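You operate a simulated robot arm through the tools that you are given. There is no shell and no other tool. Be economical: measure what you need, move in short steps, check, and stop when the job is done.

You run a simulated robot arm. Do the job below in one go: nothing can be reset, and whatever is moved stays where it is left.

JOB
Open the top drawer, take the grey ring from the pump end of the workbench and put it in the inside of the top drawer, then shut the drawer. Then put one of the cones from the pump end of the workbench on the upper shelf at the pump end of the workbench. Do these in the order given.

Only the result counts: the job must be done as asked and must still hold three seconds after the hand-in. Knocking over, shifting, dropping, spilling or breaking anything else fails it.

ROBOT AND FRAMES
A 7-joint arm with a fingered hand on a trunk, on a base that drives. Base frame: it is fixed to the floor where the robot stands at the start and does not move with it; the origin is under the middle of the robot, x ahead of it, y to its left, z up. Units: cm, rad, N and s.
Its first joint turns from -2.897 to 2.897 rad. Places, roughly: cone [125, 0, 100]; inside of the top drawer [100, -20, 70]; ring [150, 50, 100]; top drawer [90, -10, 70]; upper shelf at the pump end of the workbench [140, 40, 50]. Payload 3.7 kg.
Tool frame: the origin (TCP) lies between the finger pads and is the grasp point; the fingertips stand 2.5 cm ahead of it; z points along the fingers, y is the line along which they close. The gripper opens to 8.8 cm. The gripper's body begins 2.9 cm behind the TCP. The gripper is a hand of 5 fingers: y runs from the thumb to the fingers, the wrist lies at [-1.3, -10.6, -17.4] in the tool frame, and closing takes about 1.5 s.
Orientation is that of the tool frame in the base frame, as a unit quaternion [w, x, y, z]. With the fingers straight down and the wrist toward the robot, the tool's x, y and z point along [0, 1, 0], [1, 0, 0] and [0, 0, -1] of the base frame.

CONTROLS
- The arm moves only by the tool move_arm. Its arguments are lists of equal length, an entry for each row: "angular": the turn, a rotation vector about the tool's x, y, z in rad, a list of three; "travel": the shift along the tool's x, y, z in mm, a list of three; "fingers": the opening in per cent of the stroke, from 0 (shut) to 100 (fully open). In form: {"angular": [[wx, wy, wz], ...], "travel": [[dx, dy, dz], ...], "fingers": [fingers, ...]}. A call has 1 to 8 rows; each row shifts and turns the commanded pose from where the row before left it, along the tool's axes as they then stand. A row lasts 0.2 s, in which the tool goes at most 5 cm and 0.15 rad; a call with a longer step from one row to the next is refused whole, and so is a gripper value outside its range. A pose out of reach is approached as far as the arm can. The call stops where the force on the tool passes 40 N (or 10 N more than at its start, if that is more) or the arm is blocked; 0.2 s more then pass. Each finger travels about 10.8 cm/s and halts on what it meets, pressing with about 25 N; the grip force reading is that of the motor and also rises with nothing between the fingers. The clock runs only during rows and for 0.2 s after the last one: add rows that do not move to give the fingers time. The reply holds the time, the measured pose of the TCP, the force on the tool along the base axes, the opening and the grip force, in the units named above and with some noise, with the torque about the TCP (base axes, N m) and any sound that the robot's microphone picked up.
- Cameras (640 x 400 px; columns grow to the right, rows downward): "scene" is now at [18.8, 21.09, 129.91]; the picture's right is [-0.20, -0.98, 0.00], its down [-0.55, 0.11, -0.83] and it looks along [0.81, -0.17, -0.56] (base axes); focal length 263 px, centre (320, 200). "wrist" rides on the gripper at [5.9, -7.9, -10.5] in the tool frame; the picture's right is [-0.73, 0.32, -0.61], its down [-0.62, -0.68, 0.38] and it looks along [-0.29, 0.66, 0.70] (tool axes); focal length 234 px, centre (320, 200). There is no depth. A picture from a camera that has moved, and an enlarged one, comes with that camera's place and axes in the base frame and with its lens. The place of the scene camera against the robot may be out by one fixed shift of up to 1.2 cm in any direction.
- capture(camera): a new picture of that camera. No time passes.
- drive_base(legs): drives the robot by 1 to 6 legs, each [ahead, left, turn to the left] in cm, cm and rad, along the robot's own axes; the way and the turn of a leg run together, so that a leg with both is an arc; at most 150 cm and 3.142 rad a leg. The arm and the cameras ride along, it lands a little off, and it stops where it bumps. It gives what a move gives.
- preshape(shape): the hand has 5 fingers and takes this shape, open, in about a second: jaw (thumb against the fingers, like two jaws); tri (thumb and two fingers); tip (a fingertip pinch); poke (one finger out to press); point (the index stretched); flat (the hand flat); cup (the hand cupped); fist (a fist). The gripper value then closes the fingers along that shape, each until it touches; the sizes above hold for jaw. It gives what a move gives, with no picture.
- pan_tilt(pan, tilt): turns the head with the scene camera to pan (to the left, within 2.094 rad either way) and tilt (down, from -0.506 to 1.204), counted from straight ahead of the robot. It gives what a move gives.
- zoom(camera, box): a new picture of the part [left, top, right, bottom] of that camera's present view, enlarged. No time passes.
- hand_in(): hands the job in; it is judged then, once.

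Go step by step. Nothing tells you exact positions but the pictures and the camera data: compare them with the known pose of the tool, close in by small moves and look again before you grip or let go. The budget is 165 turns and 120 pictures, counting those below and the enlarged ones. Unless the task says otherwise, let go and move clear before handing in, and close with one line.

The tools are called as a command line: name --argument value ..., lists and objects as JSON in quotes. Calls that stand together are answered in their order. move_arm: Moves the arm, as the interface text tells. Its arguments: {"type":"object","properties":{"angular":{"type":"array"},"travel":{"type":"array"},"fingers":{"type":"array"}},"required":["angular","travel","fingers"]} The other tools are called the same way: preshape (shape) gives the hand a shape; drive_base (legs) drives the base; pan_tilt (pan, tilt) turns the head that bears the scene camera; capture (camera) takes a picture; zoom (camera, box) takes an enlarged picture of a part of a camera's view; hand_in () hands the job in.

At the start:

```text
time_s: 0.0
tcp_pos: [75.04, 21.87, 113.83]
orientation: [0.0, 0.707, 0.707, -0.001]
contact_force: [-0.1, -0.7, -0.3]
ft_torque: [0.0, 0.03, 0.0]
grip_width: 8.77
grip_force: 0.0
shape: jaw
robot x, y, heading: [-0.21, 0.07, -0.003]
head pan, tilt: [-0.204, 0.59]
```

scene: 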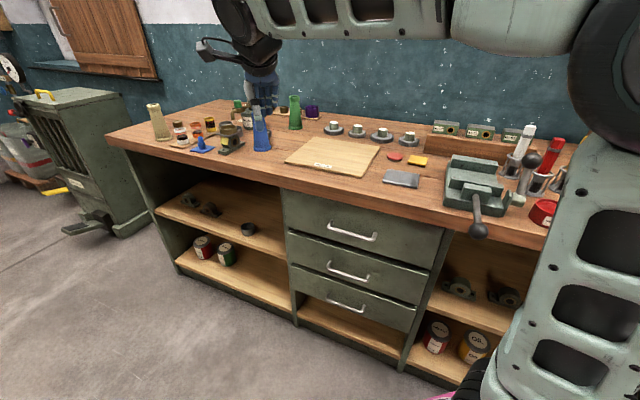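
wrist: 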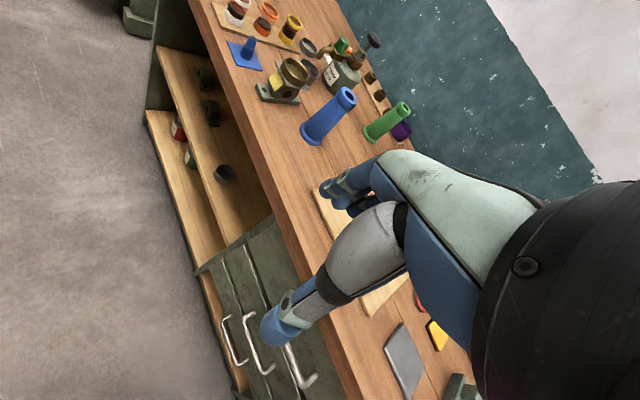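

I see the workbench with the pump at the left end, three drawers in the middle and an open bay with shelves on the left. I'll enlarge the pump end and the drawers to locate things.

zoom --camera "scene" --box '[140, 80, 340, 205]'

zoom --camera "wrist" --box '[200, 0, 440, 150]'

zoom --camera "scene" --box '[270, 110, 450, 222]'

```text
3.20 times, centred on (240, 142) of scene
camera zoom: at [18.8, 21.09, 129.91], right [-0.2, -0.98, 0.0], down [-0.55, 0.11, -0.83], along [0.81, -0.17, -0.56], focal length 843 px, centre (576, 384)
```

zoom: 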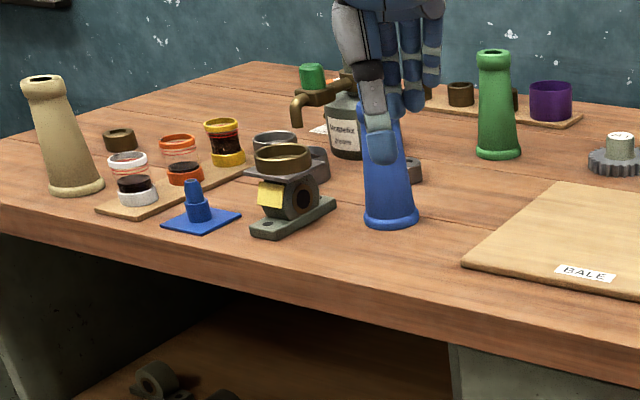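

```text
2.67 times, centred on (320, 75) of wrist
camera zoom: at [67.15, 27.76, 124.44], right [0.32, -0.73, 0.61], down [-0.68, -0.62, -0.38], along [0.66, -0.29, -0.7], focal length 624 px, centre (320, 533)
```

zoom: 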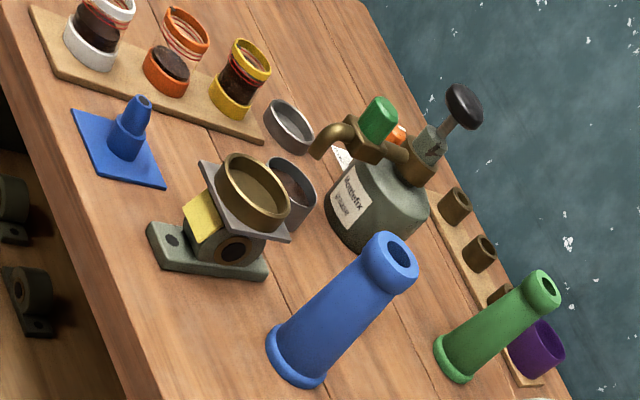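

```text
3.56 times, centred on (360, 166) of scene
camera zoom: at [18.8, 21.09, 129.91], right [-0.2, -0.98, 0.0], down [-0.55, 0.11, -0.83], along [0.81, -0.17, -0.56], focal length 937 px, centre (178, 321)
```

zoom: 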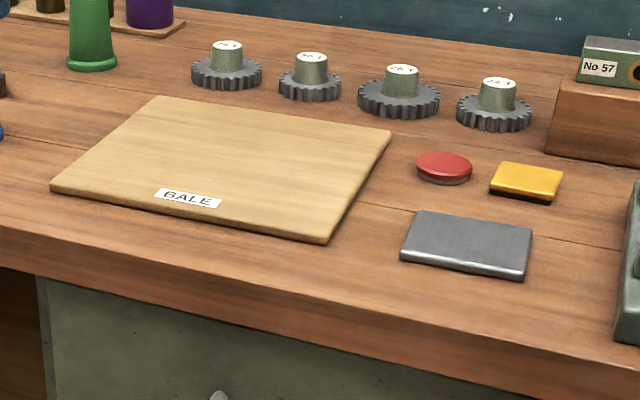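

The bench stands about 0.49 rad to the right of my heading, and the grey ring seems to lie behind the bearing block. I'll pull the arm back and up, then square the base to the bench.

move_arm --angular '[[0, 0, 0], [0, 0, 0], [0, 0, 0], [0, 0, 0], [0, 0, 0], [0, 0, 0], [0, 0, 0]]' --travel '[[0, -40, -20], [0, -40, -20], [0, -40, -20], [0, -40, -20], [0, -40, -20], [0, -40, -20], [0, -40, -10]]' --fingers '[100, 100, 100, 100, 100, 100, 100]'

drive_base --legs '[[0, 0, -0.49]]'

pan_tilt --pan 0.4 --tilt 0.6

capture --camera "scene"

```text
time_s: 1.6
tcp_pos: [46.83, 21.94, 127.06]
orientation: [0.0, 0.707, 0.708, 0.0]
contact_force: [-0.2, 0.6, 0.2]
ft_torque: [-0.03, -0.04, -0.01]
grip_width: 8.78
grip_force: 0.1
shape: jaw
robot x, y, heading: [-0.23, -0.22, 0.001]
head pan, tilt: [-0.204, 0.59]
```

```text
time_s: 3.4
tcp_pos: [51.61, -3.33, 127.19]
orientation: [0.001, 0.861, 0.509, 0.0]
contact_force: [-0.9, 0.3, 0.5]
ft_torque: [0.03, 0.02, 0.0]
grip_width: 8.76
grip_force: 0.0
shape: jaw
robot x, y, heading: [0.06, 0.21, -0.505]
head pan, tilt: [-0.204, 0.59]
```

```text
time_s: 4.4
tcp_pos: [51.64, -3.37, 127.04]
orientation: [0.0, 0.86, 0.51, 0.0]
contact_force: [-0.1, -0.3, -0.9]
ft_torque: [0.0, 0.03, 0.02]
grip_width: 8.76
grip_force: 0.0
shape: jaw
robot x, y, heading: [0.08, 0.21, -0.502]
head pan, tilt: [0.4, 0.6]
```

```text
114 pictures are left
camera scene: at [28.51, 14.36, 129.82], right [-0.1, -0.99, 0.0], down [-0.56, 0.06, -0.83], along [0.82, -0.09, -0.56], focal length 263 px, centre (320, 200)
```

scene: 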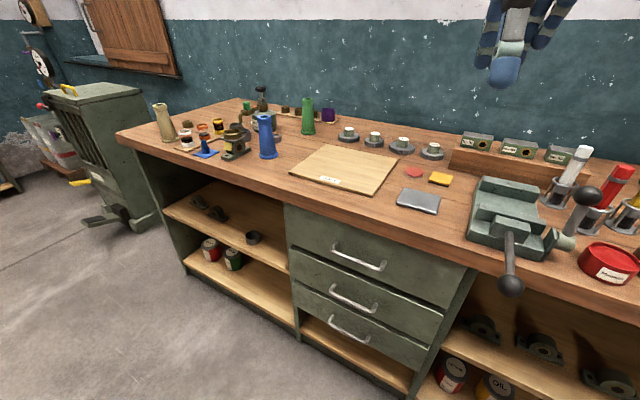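

I'll enlarge the front edge and handle area to measure the bench angle accurately.

zoom --camera "scene" --box '[100, 90, 340, 240]'

zoom --camera "scene" --box '[280, 170, 520, 320]'

```text
2.67 times, centred on (220, 165) of scene
camera zoom: at [28.51, 14.36, 129.82], right [-0.1, -0.99, 0.0], down [-0.56, 0.06, -0.83], along [0.82, -0.09, -0.56], focal length 702 px, centre (587, 293)
```

zoom: 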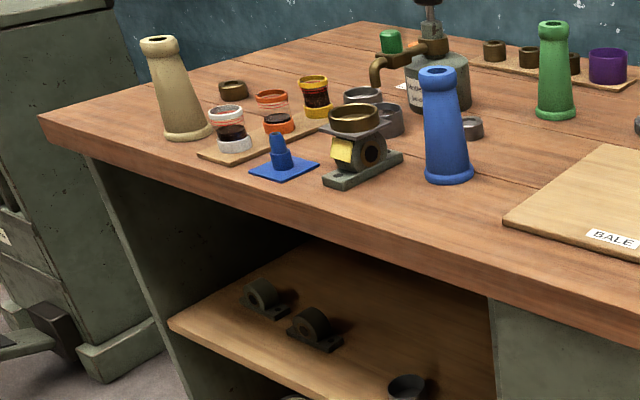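

```text
2.67 times, centred on (400, 245) of scene
camera zoom: at [28.51, 14.36, 129.82], right [-0.1, -0.99, 0.0], down [-0.56, 0.06, -0.83], along [0.82, -0.09, -0.56], focal length 702 px, centre (107, 80)
```

zoom: 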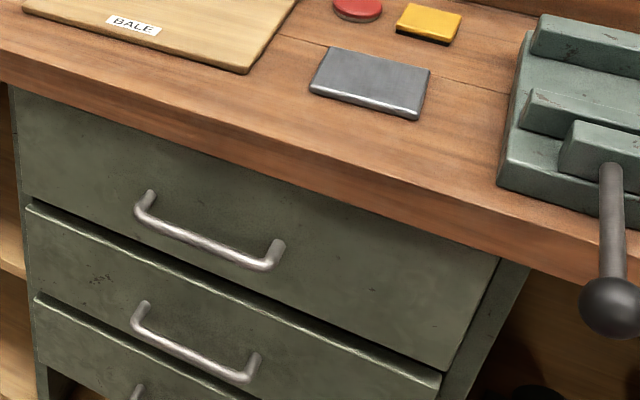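

The bench angle is closer to 0.6 rad, with the front edge about 68 cm ahead and the handle near u=43, z=73. I'll turn a little more and shift left along the bench.

drive_base --legs '[[0, 0, -0.098], [-3, 58, 0]]'

pan_tilt --pan 0.0 --tilt 0.7

capture --camera "scene"

```text
time_s: 8.2
tcp_pos: [81.43, 40.68, 127.14]
orientation: [0.0, 0.885, 0.465, 0.0]
contact_force: [0.0, 0.0, 0.4]
ft_torque: [0.02, 0.06, 0.0]
grip_width: 8.78
grip_force: 0.1
shape: jaw
robot x, y, heading: [30.21, 49.02, -0.607]
head pan, tilt: [0.4, 0.6]
```

```text
time_s: 9.1
tcp_pos: [81.45, 40.75, 127.27]
orientation: [0.0, 0.886, 0.464, 0.0]
contact_force: [-0.1, -0.3, 0.8]
ft_torque: [0.0, -0.02, 0.0]
grip_width: 8.76
grip_force: 0.0
shape: jaw
robot x, y, heading: [30.44, 49.23, -0.598]
head pan, tilt: [0.0, 0.7]
```

```text
111 pictures are left
camera scene: at [58.45, 57.71, 128.96], right [-0.57, -0.82, 0.0], down [-0.53, 0.37, -0.77], along [0.63, -0.43, -0.64], focal length 263 px, centre (320, 200)
```

scene: 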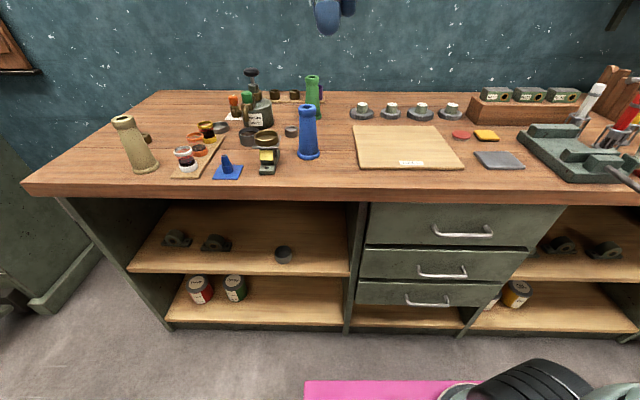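

I'm now almost square to the bench. I'll enlarge the handle and the ring group.

zoom --camera "scene" --box '[350, 190, 550, 315]'

zoom --camera "scene" --box '[100, 65, 340, 215]'

zoom --camera "scene" --box '[20, 150, 260, 300]'

```text
3.20 times, centred on (450, 252) of scene
camera zoom: at [58.45, 57.71, 128.96], right [-0.57, -0.82, 0.0], down [-0.53, 0.37, -0.77], along [0.63, -0.43, -0.64], focal length 843 px, centre (-96, 32)
```

zoom: 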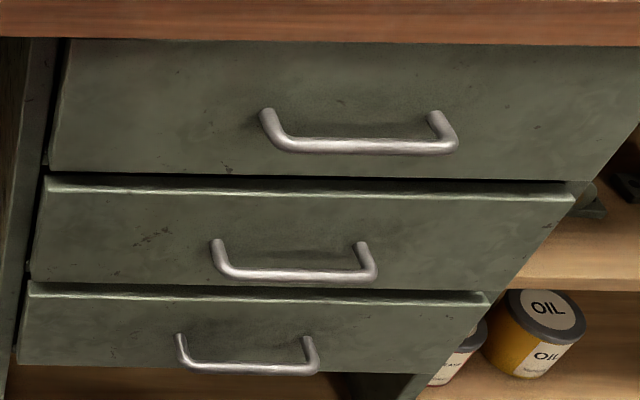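

```text
2.67 times, centred on (220, 140) of scene
camera zoom: at [58.45, 57.71, 128.96], right [-0.57, -0.82, 0.0], down [-0.53, 0.37, -0.77], along [0.63, -0.43, -0.64], focal length 702 px, centre (587, 360)
```

zoom: 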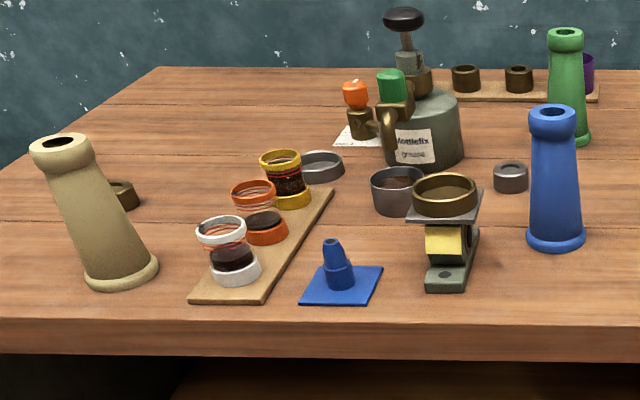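

```text
2.67 times, centred on (140, 225) of scene
camera zoom: at [58.45, 57.71, 128.96], right [-0.57, -0.82, 0.0], down [-0.53, 0.37, -0.77], along [0.63, -0.43, -0.64], focal length 702 px, centre (800, 133)
```

zoom: 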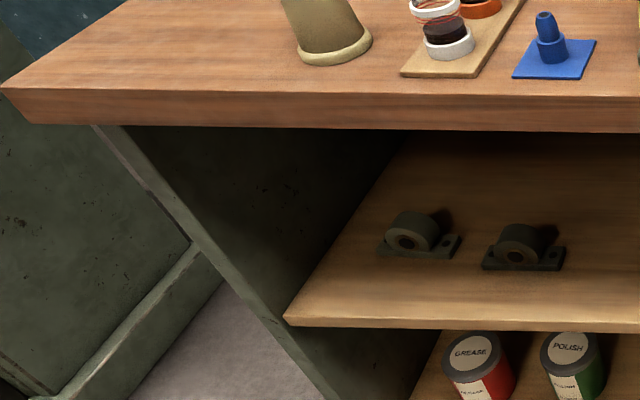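

Triangulating gives the top handle's bar at about [75.8, -0.9, 76.9]. I'll bring the hand in front of it and tilt it to point forward and 30° down.

move_arm --angular '[[0, 0, 0], [0, 0, 0], [0, 0, 0], [0, 0, 0], [0, 0, 0], [0, 0, 0], [0, 0, 0], [0, 0, 0]]' --travel '[[-46, -5, 15], [-46, -5, 15], [-46, -5, 15], [-46, -5, 15], [-46, -5, 15], [-46, -5, 15], [-46, -5, 15], [-46, -5, 15]]' --fingers '[100, 100, 100, 100, 100, 100, 100, 100]'

move_arm --angular '[[-0.15, 0, 0], [-0.15, 0, 0], [-0.15, 0, 0], [-0.15, 0, 0], [-0.15, 0, 0], [-0.15, 0, 0], [-0.15, 0, 0], [0, 0, 0]]' --travel '[[0, 0, 0], [0, 0, 0], [0, 0, 0], [0, 0, 0], [0, 0, 0], [0, 0, 0], [0, 0, 0], [0, 0, 0]]' --fingers '[100, 100, 100, 100, 100, 100, 100, 100]'

```text
time_s: 10.9
tcp_pos: [57.07, 12.86, 115.21]
orientation: [-0.001, 0.886, 0.464, 0.0]
contact_force: [-0.1, -0.7, 0.0]
ft_torque: [0.07, 0.01, -0.03]
grip_width: 8.76
grip_force: 0.1
shape: jaw
robot x, y, heading: [30.36, 49.33, -0.605]
head pan, tilt: [0.0, 0.7]
```

```text
time_s: 12.7
tcp_pos: [57.09, 12.76, 115.16]
orientation: [0.444, 0.766, 0.402, 0.233]
contact_force: [0.4, 0.2, -0.3]
ft_torque: [0.01, 0.0, 0.03]
grip_width: 8.78
grip_force: 0.1
shape: jaw
robot x, y, heading: [30.2, 49.04, -0.604]
head pan, tilt: [0.0, 0.7]
```

The tilt is reached. Next I lower to a pre-grasp about 13 cm short of the handle and look with both cameras.

move_arm --angular '[[0, 0, 0], [0, 0, 0], [0, 0, 0], [0, 0, 0], [0, 0, 0], [0, 0, 0], [0, 0, 0]]' --travel '[[-1.7, -31, 35], [-1.7, -31, 35], [-1.7, -31, 35], [-1.7, -31, 35], [-1.7, -31, 35], [-1.7, -31, 35], [-1.7, -31, 35]]' --fingers '[100, 100, 100, 100, 100, 100, 100]'

pan_tilt --pan -0.4 --tilt 0.85

capture --camera "scene"

capture --camera "wrist"

```text
time_s: 14.3
tcp_pos: [59.68, -5.03, 106.13]
orientation: [0.443, 0.767, 0.402, 0.232]
contact_force: [-0.2, -0.6, 0.2]
ft_torque: [0.01, 0.0, -0.03]
grip_width: 8.79
grip_force: 0.0
shape: jaw
out of reach, approached as far as the arm can: row 1, 2, 3, 4, 5, 6, 7
robot x, y, heading: [30.17, 49.34, -0.606]
head pan, tilt: [0.0, 0.7]
```

```text
time_s: 15.2
tcp_pos: [59.72, -5.01, 106.09]
orientation: [0.444, 0.766, 0.402, 0.233]
contact_force: [0.6, 0.4, -0.7]
ft_torque: [0.01, 0.0, 0.05]
grip_width: 8.77
grip_force: 0.1
shape: jaw
robot x, y, heading: [30.47, 49.24, -0.604]
head pan, tilt: [-0.4, 0.85]
```

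```text
107 pictures are left
camera scene: at [55.65, 55.93, 127.74], right [-0.84, -0.54, 0.0], down [-0.4, 0.63, -0.66], along [0.35, -0.56, -0.75], focal length 263 px, centre (320, 200)
```

scene: 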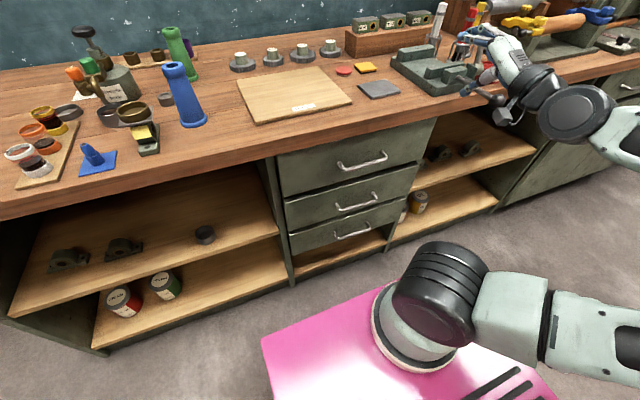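

```text
106 pictures are left
camera wrist: at [52.34, 7.2, 104.51], right [-0.71, -0.39, 0.58], down [-0.36, -0.51, -0.78], along [0.6, -0.77, 0.22], focal length 234 px, centre (320, 200)
```

wrist: 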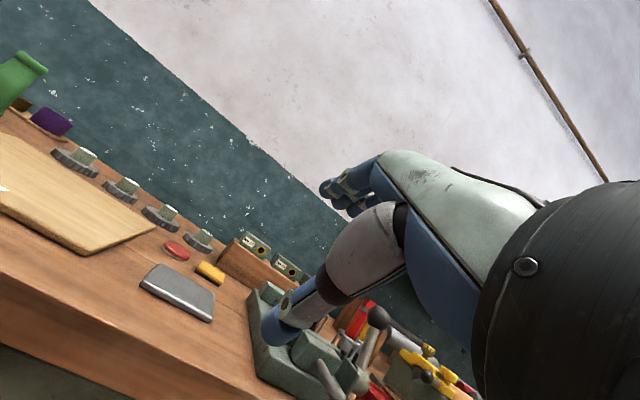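

The arm could not follow with that flat tilt, because the wrist sits too low. I'll steepen the tool by 0.35 rad and see how the pose responds.

move_arm --angular '[[0.12, 0, 0], [0.12, 0, 0], [0.11, 0, 0], [0, 0, 0]]' --travel '[[0, 0, 0], [0, 0, 0], [0, 0, 0], [0, 0, 0]]' --fingers '[100, 100, 100, 100]'

```text
time_s: 16.2
tcp_pos: [59.81, -5.07, 105.9]
orientation: [0.304, 0.832, 0.436, 0.159]
contact_force: [-0.4, 0.5, -0.1]
ft_torque: [0.0, 0.03, -0.01]
grip_width: 8.8
grip_force: 0.0
shape: jaw
robot x, y, heading: [30.22, 49.27, -0.602]
head pan, tilt: [-0.4, 0.85]
```

Now the pose is accepted. I shift left to the handle's line and lower.

move_arm --angular '[[0, 0, 0], [0, 0, 0], [0, 0, 0], [0, 0, 0], [0, 0, 0], [0, 0, 0]]' --travel '[[20, -16.5, 25.3], [20, -16.5, 25.3], [20, -16.5, 25.3], [20, -16.5, 25.3], [20, -16.5, 25.3], [20, -16.5, 25.3]]' --fingers '[100, 100, 100, 100, 100, 100]'

```text
time_s: 17.6
tcp_pos: [69.08, -6.03, 97.72]
orientation: [0.303, 0.832, 0.436, 0.16]
contact_force: [0.1, 0.3, 0.4]
ft_torque: [0.0, -0.01, 0.0]
grip_width: 8.75
grip_force: 0.0
shape: jaw
out of reach, approached as far as the arm can: row 2, 3, 4, 5, 6
robot x, y, heading: [30.05, 49.42, -0.608]
head pan, tilt: [-0.4, 0.85]
```

The limit seems to be the hand being too close and low, so I'll back the base off about 20 cm and later pull the drawer by driving.

drive_base --legs '[[-20, -6, -0.008]]'

pan_tilt --pan -0.15 --tilt 0.7

capture --camera "scene"

```text
time_s: 19.2
tcp_pos: [48.69, 0.34, 97.59]
orientation: [0.303, 0.835, 0.432, 0.157]
contact_force: [-1.7, 0.0, 0.3]
ft_torque: [-0.01, -0.02, -0.02]
grip_width: 8.77
grip_force: 0.0
shape: jaw
robot x, y, heading: [10.27, 55.95, -0.614]
head pan, tilt: [-0.4, 0.85]
```

```text
time_s: 20.0
tcp_pos: [48.8, 0.29, 97.79]
orientation: [0.304, 0.835, 0.432, 0.157]
contact_force: [-1.2, 0.2, -0.1]
ft_torque: [0.02, 0.0, 0.01]
grip_width: 8.76
grip_force: 0.0
shape: jaw
robot x, y, heading: [10.81, 55.95, -0.612]
head pan, tilt: [-0.15, 0.7]
```

```text
105 pictures are left
camera scene: at [37.81, 63.09, 128.96], right [-0.69, -0.72, 0.0], down [-0.46, 0.45, -0.76], along [0.55, -0.53, -0.64], focal length 263 px, centre (320, 200)
```

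scene: 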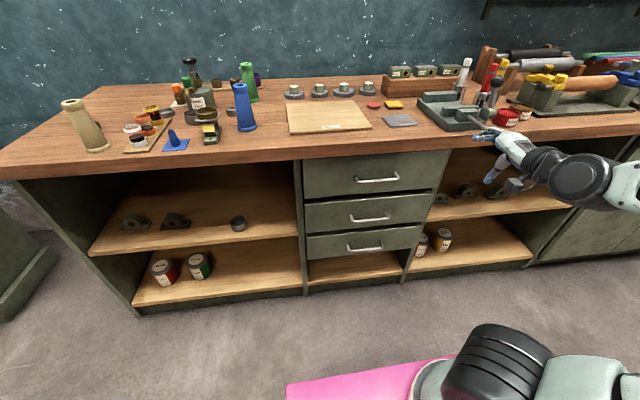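

The handle triangulates consistently at [75.8, -0.8, 77.4]. I move to the pre-grasp point in front of it.

move_arm --angular '[[0, 0, 0], [0, 0, 0], [0, 0, 0], [0, 0, 0], [0, 0, 0], [0, 0, 0]]' --travel '[[23.5, 5.7, 30.3], [23.5, 5.7, 30.3], [23.5, 5.7, 30.3], [23.5, 5.7, 30.3], [23.5, 5.7, 30.3], [23.5, 5.7, 30.3]]' --fingers '[100, 100, 100, 100, 100, 100]'

capture --camera "scene"

capture --camera "wrist"

```text
time_s: 21.4
tcp_pos: [68.94, 2.42, 86.95]
orientation: [0.303, 0.835, 0.432, 0.157]
contact_force: [0.2, 0.1, -0.2]
ft_torque: [0.0, -0.02, 0.03]
grip_width: 8.76
grip_force: 0.1
shape: jaw
out of reach, approached as far as the arm can: row 1, 2
robot x, y, heading: [10.18, 56.18, -0.618]
head pan, tilt: [-0.15, 0.7]
```

```text
104 pictures are left
camera scene: at [37.81, 63.08, 128.96], right [-0.69, -0.72, 0.0], down [-0.46, 0.45, -0.76], along [0.55, -0.53, -0.64], focal length 263 px, centre (320, 200)
```

scene: 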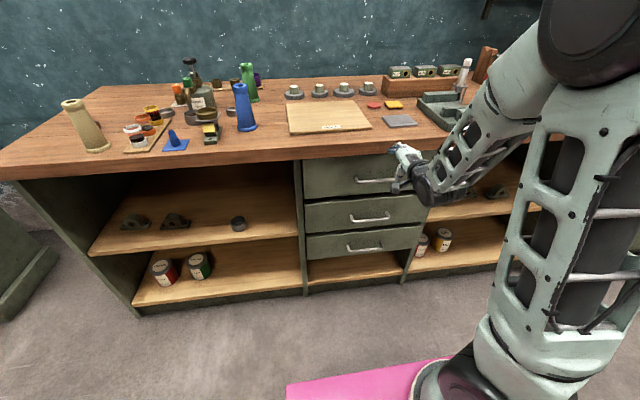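

```text
103 pictures are left
camera wrist: at [61.98, 14.54, 89.94], right [-0.54, -0.51, 0.67], down [-0.58, -0.35, -0.73], along [0.61, -0.78, -0.11], focal length 234 px, centre (320, 200)
```

wrist: 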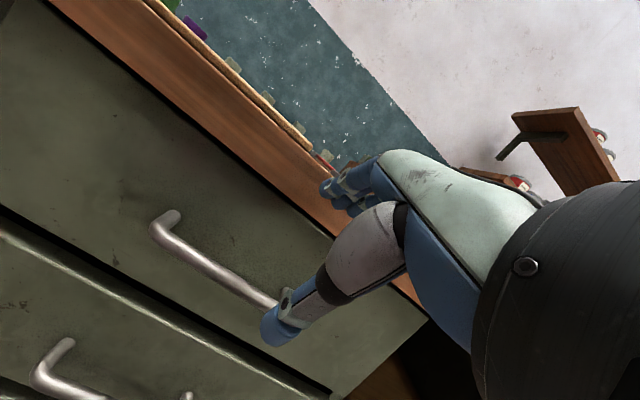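

The hand is in front of the handle, but the fingers would strike the drawer front at this steep tilt. I'll flatten by 0.3 rad, partly close, and lower to the approach line.

move_arm --angular '[[-0.15, 0, 0], [-0.15, 0, 0], [0, 0, 0], [0, 0, 0]]' --travel '[[0, 0, 0], [0, 0, 0], [4, -20, 10], [4, -18, 10]]' --fingers '[75, 60, 60, 60]'

zoom --camera "scene" --box '[290, 120, 470, 232]'

capture --camera "wrist"

```text
time_s: 22.4
tcp_pos: [70.25, 2.44, 82.81]
orientation: [0.424, 0.78, 0.404, 0.22]
contact_force: [0.5, 0.5, 0.3]
ft_torque: [0.0, 0.0, 0.01]
grip_width: 5.3
grip_force: 0.0
shape: jaw
out of reach, approached as far as the arm can: row 2, 3, 4
robot x, y, heading: [10.19, 55.99, -0.617]
head pan, tilt: [-0.15, 0.7]
```

```text
3.56 times, centred on (380, 176) of scene
camera zoom: at [37.82, 63.09, 128.96], right [-0.69, -0.72, 0.0], down [-0.46, 0.45, -0.76], along [0.55, -0.53, -0.64], focal length 937 px, centre (107, 285)
```

zoom: 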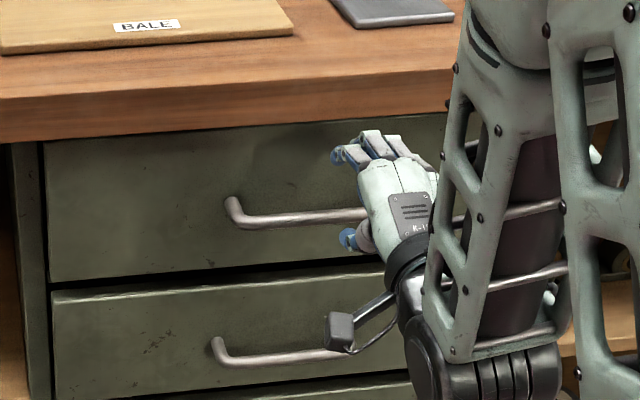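

```text
101 pictures are left
camera wrist: at [62.96, 14.72, 81.88], right [-0.69, -0.4, 0.6], down [-0.4, -0.48, -0.78], along [0.6, -0.78, 0.18], focal length 234 px, centre (320, 200)
```

wrist: 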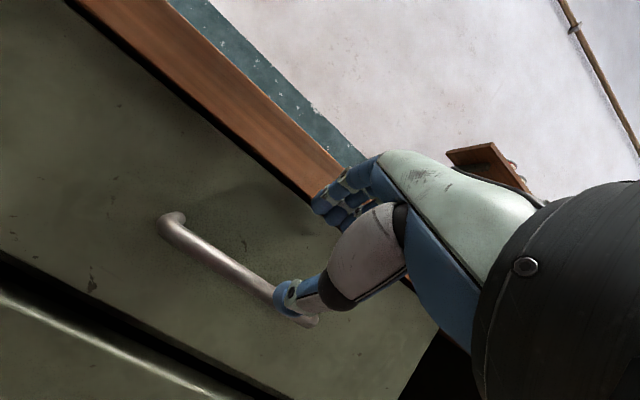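

The wrist view puts the bar's middle at [76.2, -1.3, 76.8]. I advance along the tool axis towards it.

move_arm --angular '[[0, 0, 0], [0, 0, 0], [0, 0, 0]]' --travel '[[0, -4, 25], [0, -4, 25], [0, 0, 15]]' --fingers '[60, 60, 60]'

zoom --camera "scene" --box '[290, 120, 470, 232]'

capture --camera "wrist"

```text
time_s: 23.2
tcp_pos: [74.2, -0.59, 78.57]
orientation: [0.425, 0.779, 0.404, 0.22]
contact_force: [0.3, -0.3, 0.7]
ft_torque: [0.01, -0.01, 0.01]
grip_width: 5.31
grip_force: 0.1
shape: jaw
robot x, y, heading: [10.67, 55.85, -0.619]
head pan, tilt: [-0.15, 0.7]
```

```text
3.56 times, centred on (380, 176) of scene
camera zoom: at [37.82, 63.09, 128.96], right [-0.69, -0.72, 0.0], down [-0.46, 0.45, -0.76], along [0.55, -0.53, -0.64], focal length 937 px, centre (107, 285)
```

zoom: 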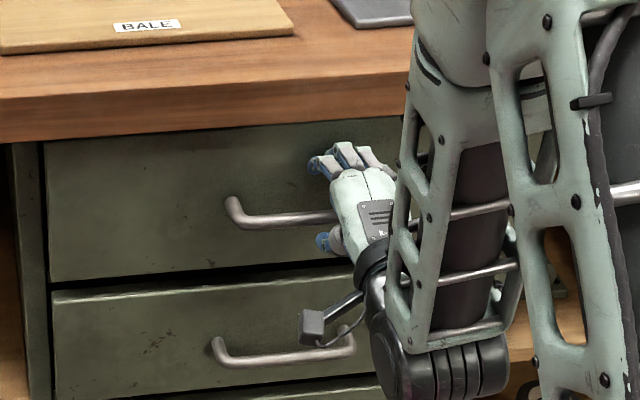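

```text
99 pictures are left
camera wrist: at [66.95, 11.79, 77.75], right [-0.69, -0.4, 0.6], down [-0.4, -0.48, -0.78], along [0.6, -0.78, 0.18], focal length 234 px, centre (320, 200)
```

wrist: 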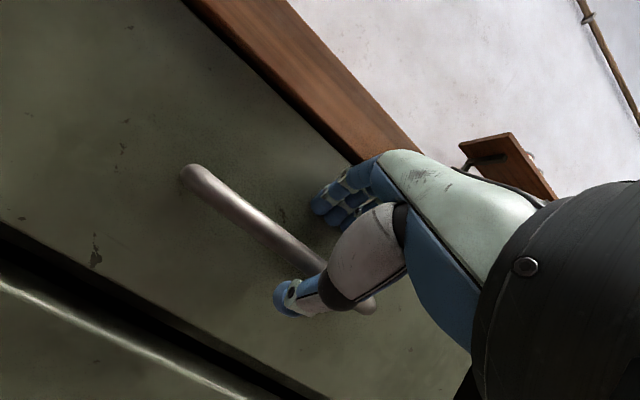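

The bar now lies between the thumb and the fingers. I go 1.5 cm further and close.

move_arm --angular '[[0, 0, 0], [0, 0, 0], [0, 0, 0], [0, 0, 0], [0, 0, 0], [0, 0, 0], [0, 0, 0]]' --travel '[[0, -2, 15], [0, 0, 0], [0, 0, 0], [0, 0, 0], [0, 0, 0], [0, 0, 0], [0, 0, 0]]' --fingers '[60, 40, 20, 0, 0, 0, 0]'

capture --camera "wrist"

```text
time_s: 24.8
tcp_pos: [75.13, -1.12, 77.56]
orientation: [0.423, 0.781, 0.404, 0.219]
contact_force: [-5.2, 1.9, -27.3]
ft_torque: [-0.11, -0.07, -0.03]
grip_width: 1.84
grip_force: 25.1
shape: jaw
robot x, y, heading: [10.54, 56.63, -0.617]
head pan, tilt: [-0.15, 0.7]
```

```text
98 pictures are left
camera wrist: at [67.87, 11.11, 76.58], right [-0.69, -0.4, 0.6], down [-0.4, -0.48, -0.78], along [0.6, -0.78, 0.17], focal length 234 px, centre (320, 200)
```

wrist: 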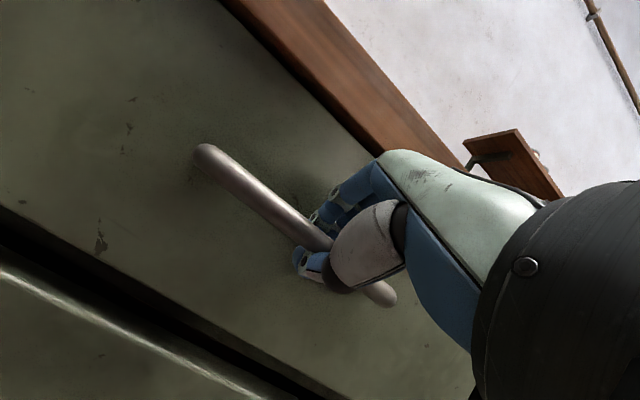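

The handle is gripped (1.84 cm wide). I ease down slightly to relieve the vertical load, then pull by driving back.

move_arm --angular '[[0, 0, 0], [0, 0, 0]]' --travel '[[0, -4, 2], [0, 0, 0]]' --fingers '[0, 0]'

drive_base --legs '[[-10, 0, 0]]'

capture --camera "scene"

```text
time_s: 25.4
tcp_pos: [75.14, -1.2, 77.2]
orientation: [0.425, 0.779, 0.405, 0.221]
contact_force: [-6.4, 5.6, -14.4]
ft_torque: [0.03, -0.01, -0.06]
grip_width: 1.68
grip_force: 24.9
shape: jaw
robot x, y, heading: [10.53, 56.13, -0.617]
head pan, tilt: [-0.15, 0.7]
```

```text
time_s: 26.6
tcp_pos: [67.93, 3.81, 76.91]
orientation: [0.421, 0.781, 0.406, 0.22]
contact_force: [1.9, 1.9, -10.2]
ft_torque: [-0.02, -0.04, 0.01]
grip_width: 1.47
grip_force: 24.6
shape: jaw
robot x, y, heading: [3.39, 60.73, -0.612]
head pan, tilt: [-0.15, 0.7]
stopped in leg 1: the robot was blocked; the commanded pose is now the measured one
```

```text
97 pictures are left
camera scene: at [30.69, 67.89, 128.95], right [-0.69, -0.72, 0.0], down [-0.46, 0.45, -0.76], along [0.55, -0.53, -0.64], focal length 263 px, centre (320, 200)
```

scene: 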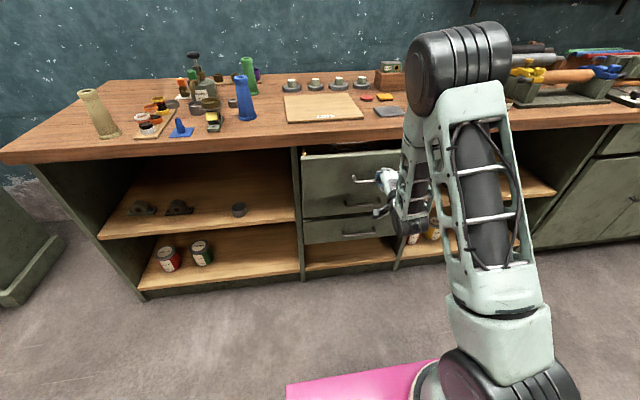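

The drawer is about 9 cm open before the drive stopped. I'll pull on with the arm in small steps to see what holds it.

move_arm --angular '[[0, 0, 0], [0, 0, 0], [0, 0, 0]]' --travel '[[0, -11, -17], [0, -11, -17], [0, -11, -17]]' --fingers '[0, 0, 0]'

zoom --camera "scene" --box '[280, 120, 460, 232]'

```text
time_s: 27.4
tcp_pos: [62.63, 7.43, 76.88]
orientation: [0.423, 0.781, 0.405, 0.219]
contact_force: [3.1, 4.1, -7.8]
ft_torque: [0.0, -0.04, -0.02]
grip_width: 1.41
grip_force: 24.7
shape: jaw
robot x, y, heading: [3.05, 61.43, -0.618]
head pan, tilt: [-0.15, 0.7]
```

```text
3.56 times, centred on (370, 176) of scene
camera zoom: at [30.69, 67.9, 128.95], right [-0.69, -0.72, 0.0], down [-0.46, 0.45, -0.76], along [0.55, -0.53, -0.64], focal length 937 px, centre (142, 285)
```

zoom: 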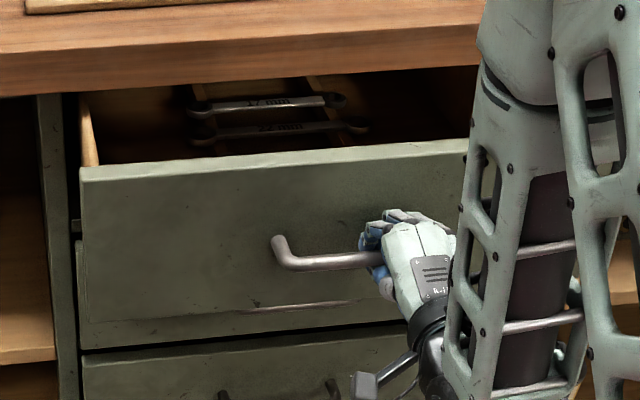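

The drawer slides freely and is about 15 cm open, with two spanners inside. I pull 10 cm more.

move_arm --angular '[[0, 0, 0], [0, 0, 0], [0, 0, 0], [0, 0, 0], [0, 0, 0]]' --travel '[[0, -11, -17], [0, -11, -17], [0, -11, -17], [0, -11, -17], [0, -11, -17]]' --fingers '[0, 0, 0, 0, 0]'

capture --camera "scene"

```text
time_s: 28.6
tcp_pos: [62.0, 6.63, 76.31]
orientation: [0.423, 0.78, 0.405, 0.221]
contact_force: [1.6, 1.1, 1.7]
ft_torque: [-0.08, 0.04, 0.04]
grip_width: 1.32
grip_force: 25.3
shape: jaw
out of reach, approached as far as the arm can: row 1, 2, 3, 4, 5
robot x, y, heading: [3.12, 60.91, -0.62]
head pan, tilt: [-0.15, 0.7]
```

```text
95 pictures are left
camera scene: at [30.65, 67.91, 128.96], right [-0.69, -0.72, 0.0], down [-0.46, 0.45, -0.76], along [0.55, -0.53, -0.64], focal length 263 px, centre (320, 200)
```

scene: 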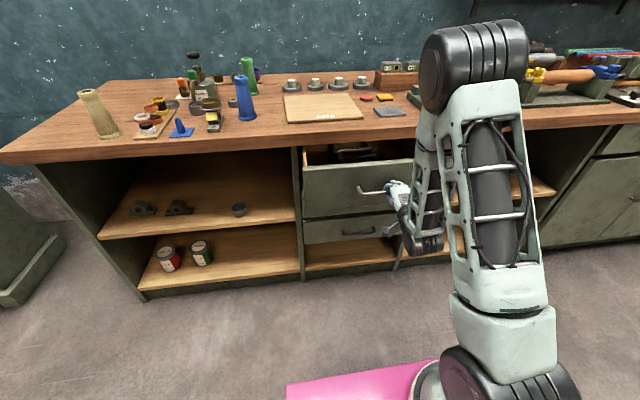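

The arm is at its near limit, so I continue pulling with the base.

drive_base --legs '[[-10, 0, 0]]'

capture --camera "scene"

```text
time_s: 29.8
tcp_pos: [61.3, 6.24, 76.33]
orientation: [0.424, 0.78, 0.403, 0.221]
contact_force: [4.7, 5.2, 2.7]
ft_torque: [-0.13, 0.07, 0.07]
grip_width: 1.32
grip_force: 24.8
shape: jaw
robot x, y, heading: [2.65, 60.93, -0.625]
head pan, tilt: [-0.15, 0.7]
stopped in leg 1: the robot was blocked; the commanded pose is now the measured one
```

```text
94 pictures are left
camera scene: at [30.32, 67.54, 128.96], right [-0.7, -0.71, 0.0], down [-0.46, 0.45, -0.76], along [0.55, -0.54, -0.64], focal length 263 px, centre (320, 200)
```

scene: 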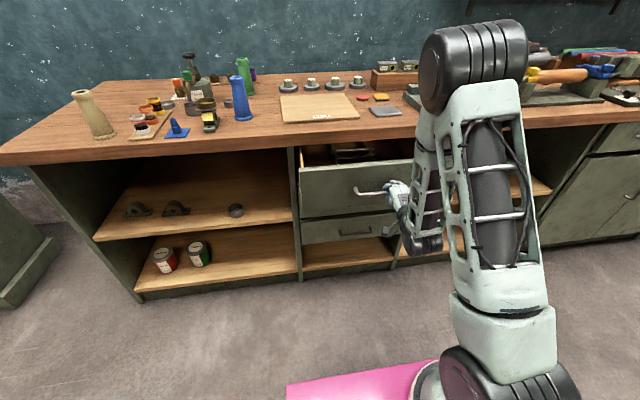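

The base can't back further, but the drawer is about 15.6 cm open. I'll let go, back off while steepening the tool, then pull the front edge from above where the arm has more room.

move_arm --angular '[[0, 0, 0], [0, 0, 0], [0, 0, 0], [0, 0, 0]]' --travel '[[0, 0, 0], [0, 0, 0], [0, 0, 0], [0, 0, 0]]' --fingers '[20, 40, 60, 60]'

move_arm --angular '[[0.05, 0, 0], [0.1, 0, 0], [0.15, 0, 0], [0.15, 0, 0]]' --travel '[[0, 0, -20], [0, 0, -30], [0, 0, -30], [0, 0, -30]]' --fingers '[60, 60, 60, 60]'

zoom --camera "scene" --box '[260, 110, 460, 235]'

```text
time_s: 30.8
tcp_pos: [61.22, 6.09, 76.37]
orientation: [0.424, 0.782, 0.402, 0.219]
contact_force: [-1.3, -0.3, 0.0]
ft_torque: [0.0, -0.01, 0.0]
grip_width: 5.25
grip_force: 0.1
shape: jaw
robot x, y, heading: [2.7, 60.54, -0.627]
head pan, tilt: [-0.15, 0.7]
```

```text
time_s: 31.8
tcp_pos: [58.19, 7.44, 83.53]
orientation: [0.239, 0.856, 0.441, 0.124]
contact_force: [-0.1, -0.1, -0.2]
ft_torque: [0.0, -0.02, 0.01]
grip_width: 5.25
grip_force: 0.1
shape: jaw
out of reach, approached as far as the arm can: row 1, 2, 3
robot x, y, heading: [2.92, 60.43, -0.627]
head pan, tilt: [-0.15, 0.7]
```

```text
3.20 times, centred on (360, 172) of scene
camera zoom: at [30.34, 67.5, 128.95], right [-0.7, -0.71, 0.0], down [-0.46, 0.45, -0.76], along [0.55, -0.54, -0.64], focal length 843 px, centre (192, 288)
```

zoom: 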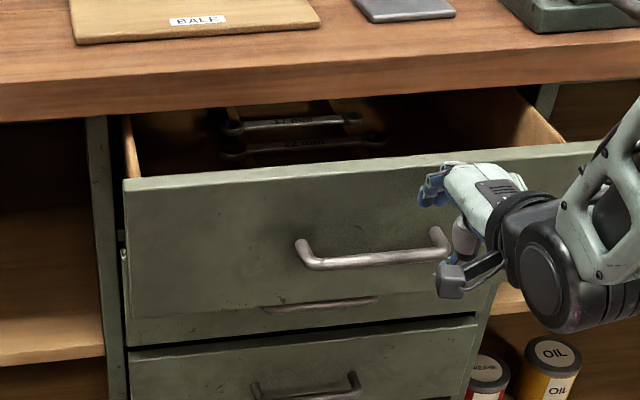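

The hand is clear of the handle. I turn the tool upright and rise above the drawer front.

move_arm --angular '[[0.14, 0, 0], [0.14, 0, 0], [0.14, 0, 0], [0.13, 0, 0], [0, 0, 0]]' --travel '[[0, 0, -30], [0, 0, -30], [0, 0, -30], [0, 0, -30], [0, 40, 0]]' --fingers '[60, 70, 70, 70, 70]'

capture --camera "scene"

capture --camera "wrist"

```text
time_s: 33.0
tcp_pos: [59.59, 8.02, 92.92]
orientation: [0.063, 0.874, 0.478, 0.062]
contact_force: [0.4, 0.5, 0.2]
ft_torque: [0.0, -0.01, -0.03]
grip_width: 6.16
grip_force: 0.1
shape: jaw
out of reach, approached as far as the arm can: row 3, 4
robot x, y, heading: [3.0, 60.68, -0.628]
head pan, tilt: [-0.15, 0.7]
```

```text
92 pictures are left
camera scene: at [30.29, 67.51, 128.96], right [-0.7, -0.71, 0.0], down [-0.46, 0.45, -0.76], along [0.55, -0.54, -0.64], focal length 263 px, centre (320, 200)
```

scene: 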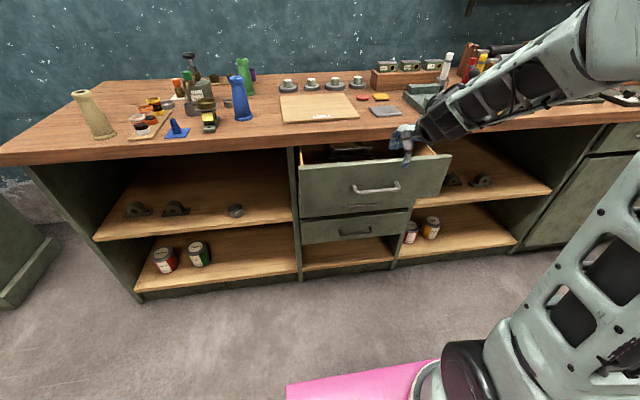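

```text
91 pictures are left
camera wrist: at [54.46, 17.72, 102.15], right [-0.22, -0.75, 0.62], down [-0.83, -0.18, -0.52], along [0.51, -0.63, -0.59], focal length 234 px, centre (320, 200)
```

wrist: 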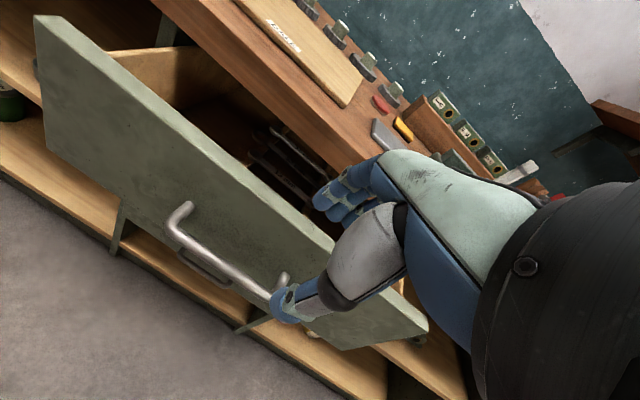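

The drawer front passes between thumb and fingers. I move forward over it, then check before lowering.

move_arm --angular '[[0, 0, 0], [0, 0, 0], [0.1, 0, 0], [0.05, 0, 0]]' --travel '[[0, 42, 8], [0, 42, 8], [0, 0, 0], [0, 0, 0]]' --fingers '[80, 80, 80, 80]'

zoom --camera "scene" --box '[260, 90, 460, 215]'

capture --camera "wrist"

```text
time_s: 34.0
tcp_pos: [66.85, 3.64, 92.79]
orientation: [-0.004, 0.875, 0.483, 0.024]
contact_force: [0.1, -0.7, -0.7]
ft_torque: [0.01, -0.02, 0.0]
grip_width: 7.03
grip_force: 0.0
shape: jaw
robot x, y, heading: [2.89, 60.7, -0.629]
head pan, tilt: [-0.15, 0.7]
```

```text
3.20 times, centred on (360, 152) of scene
camera zoom: at [30.31, 67.51, 128.96], right [-0.7, -0.71, 0.0], down [-0.46, 0.45, -0.76], along [0.55, -0.54, -0.64], focal length 843 px, centre (192, 352)
```

zoom: 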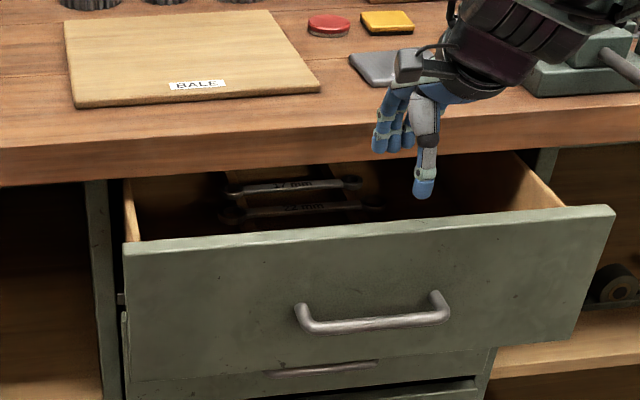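

```text
89 pictures are left
camera wrist: at [62.97, 12.46, 103.35], right [-0.14, -0.8, 0.58], down [-0.89, -0.15, -0.42], along [0.43, -0.58, -0.7], focal length 234 px, centre (320, 200)
```

wrist: 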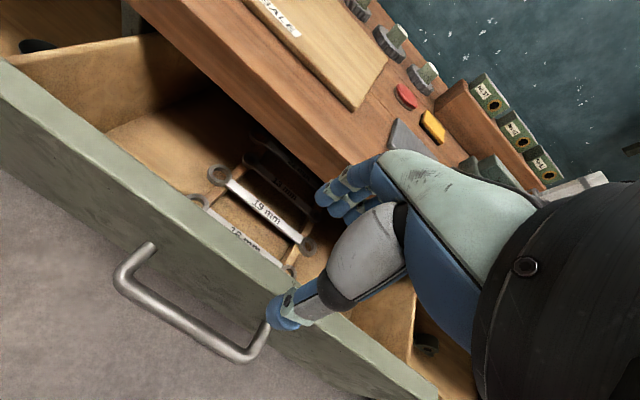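

The panel edge is between thumb and fingers. I lower 5 cm and check.

move_arm --angular '[[0, 0, 0], [0, 0, 0]]' --travel '[[0, -3, 25], [0, -3, 25]]' --fingers '[85, 85]'

zoom --camera "scene" --box '[260, 90, 460, 215]'

capture --camera "wrist"

```text
time_s: 34.6
tcp_pos: [66.56, 4.13, 87.69]
orientation: [-0.003, 0.876, 0.482, 0.025]
contact_force: [-0.4, -0.4, 0.1]
ft_torque: [0.01, 0.0, 0.0]
grip_width: 7.45
grip_force: 0.0
shape: jaw
robot x, y, heading: [2.8, 60.69, -0.627]
head pan, tilt: [-0.15, 0.7]
```

```text
3.20 times, centred on (360, 152) of scene
camera zoom: at [30.31, 67.52, 128.96], right [-0.7, -0.71, 0.0], down [-0.46, 0.45, -0.76], along [0.55, -0.54, -0.64], focal length 843 px, centre (192, 352)
```

zoom: 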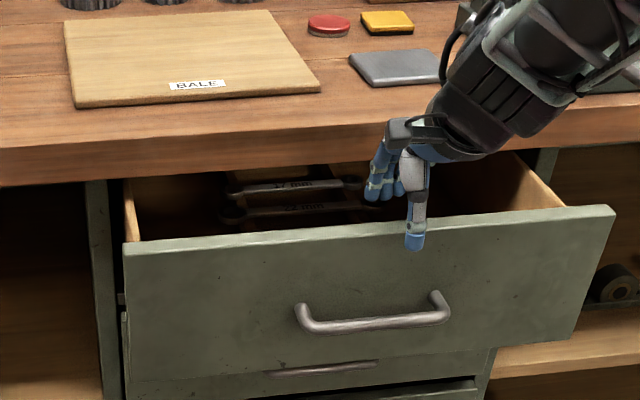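

```text
87 pictures are left
camera wrist: at [62.61, 12.93, 98.32], right [-0.14, -0.8, 0.58], down [-0.89, -0.15, -0.43], along [0.43, -0.58, -0.7], focal length 234 px, centre (320, 200)
```

wrist: 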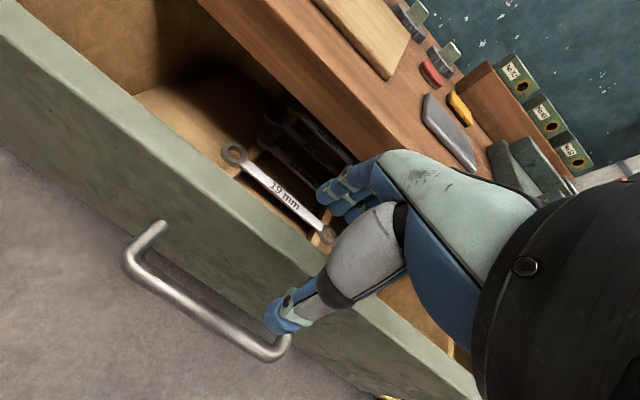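

Thumb is outside and fingers inside the front panel. I lower 8 mm more, grip the panel edge lightly.

move_arm --angular '[[0, 0, 0], [0, 0, 0], [0, 0, 0], [0, 0, 0], [0, 0, 0], [0, 0, 0], [0, 0, 0]]' --travel '[[0, 0, 8], [0, 0, 0], [0, 0, 0], [0, 0, 0], [0, 0, 0], [0, 0, 0], [0, 0, 0]]' --fingers '[85, 60, 40, 20, 0, 0, 0]'

capture --camera "wrist"

```text
time_s: 36.2
tcp_pos: [66.56, 4.04, 87.03]
orientation: [-0.004, 0.875, 0.483, 0.025]
contact_force: [-1.7, 0.0, 5.0]
ft_torque: [-0.02, 0.05, 0.03]
grip_width: 1.64
grip_force: 25.5
shape: jaw
robot x, y, heading: [2.77, 60.78, -0.627]
head pan, tilt: [-0.15, 0.7]
```

```text
86 pictures are left
camera wrist: at [62.64, 12.93, 97.57], right [-0.14, -0.8, 0.58], down [-0.89, -0.15, -0.43], along [0.43, -0.58, -0.7], focal length 234 px, centre (320, 200)
```

wrist: 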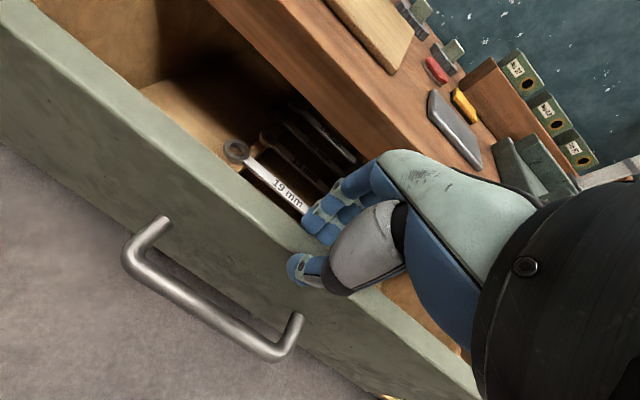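

The front panel is gripped (1.6 cm). I pull it outward with the arm.

move_arm --angular '[[0, 0, 0], [0, 0, 0], [0, 0, 0], [0, 0, 0], [0, 0, 0]]' --travel '[[1, -20, 0], [1, -20, 0], [1, -20, 0], [1, -20, 0], [1, -20, 0]]' --fingers '[0, 0, 0, 0, 0]'

capture --camera "scene"

```text
time_s: 37.4
tcp_pos: [58.41, 9.93, 86.82]
orientation: [-0.002, 0.875, 0.483, 0.026]
contact_force: [1.9, 1.0, 11.2]
ft_torque: [-0.06, -0.09, 0.16]
grip_width: 1.7
grip_force: 24.7
shape: jaw
robot x, y, heading: [2.79, 60.85, -0.625]
head pan, tilt: [-0.15, 0.7]
```

```text
85 pictures are left
camera scene: at [30.3, 67.54, 128.96], right [-0.7, -0.71, 0.0], down [-0.46, 0.45, -0.77], along [0.55, -0.54, -0.64], focal length 263 px, centre (320, 200)
```

scene: 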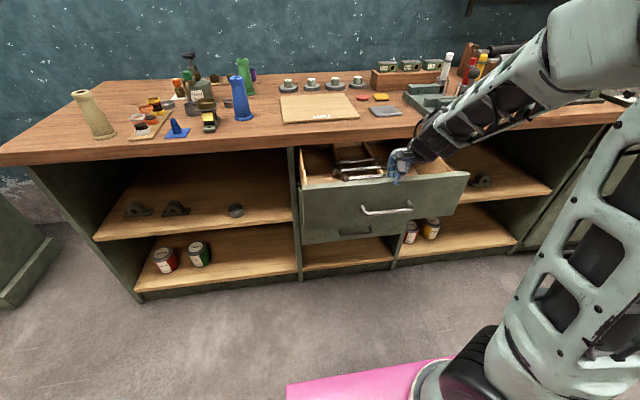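

The drawer is about 25 cm open, which is enough. I release and rise straight up.

move_arm --angular '[[0, 0, 0], [0, 0, 0], [0, 0, 0], [0, 0, 0], [0, 0, 0], [0, 0, 0], [0, 0, 0], [0, 0, 0]]' --travel '[[0, 0, 0], [0, 0, 0], [0, 0, -20], [0, 0, -40], [0, 0, -40], [0, 0, -40], [0, 0, -40], [0, 0, -40]]' --fingers '[20, 40, 40, 40, 60, 60, 60, 60]'

zoom --camera "scene" --box '[270, 120, 490, 257]'

capture --camera "wrist"

```text
time_s: 39.2
tcp_pos: [57.69, 9.05, 108.46]
orientation: [-0.005, 0.876, 0.482, 0.026]
contact_force: [0.2, 1.0, 0.3]
ft_torque: [0.0, -0.01, -0.02]
grip_width: 5.24
grip_force: 0.1
shape: jaw
robot x, y, heading: [2.83, 61.02, -0.627]
head pan, tilt: [-0.15, 0.7]
```

```text
2.91 times, centred on (380, 188) of scene
camera zoom: at [30.31, 67.51, 128.96], right [-0.7, -0.71, 0.0], down [-0.46, 0.45, -0.76], along [0.55, -0.54, -0.64], focal length 766 px, centre (146, 234)
```

zoom: 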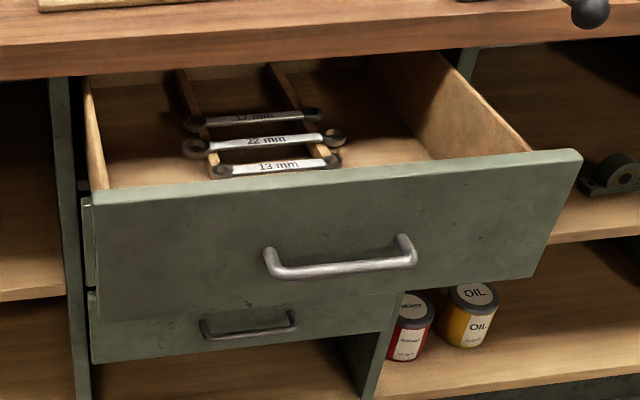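

```text
83 pictures are left
camera wrist: at [53.74, 17.89, 118.98], right [-0.14, -0.8, 0.58], down [-0.89, -0.15, -0.43], along [0.43, -0.57, -0.7], focal length 234 px, centre (320, 200)
```

wrist: 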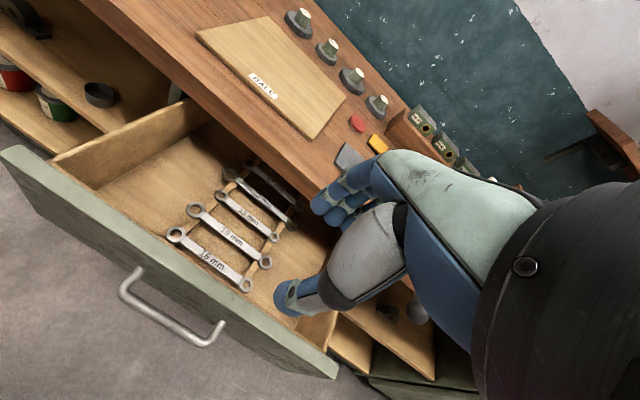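

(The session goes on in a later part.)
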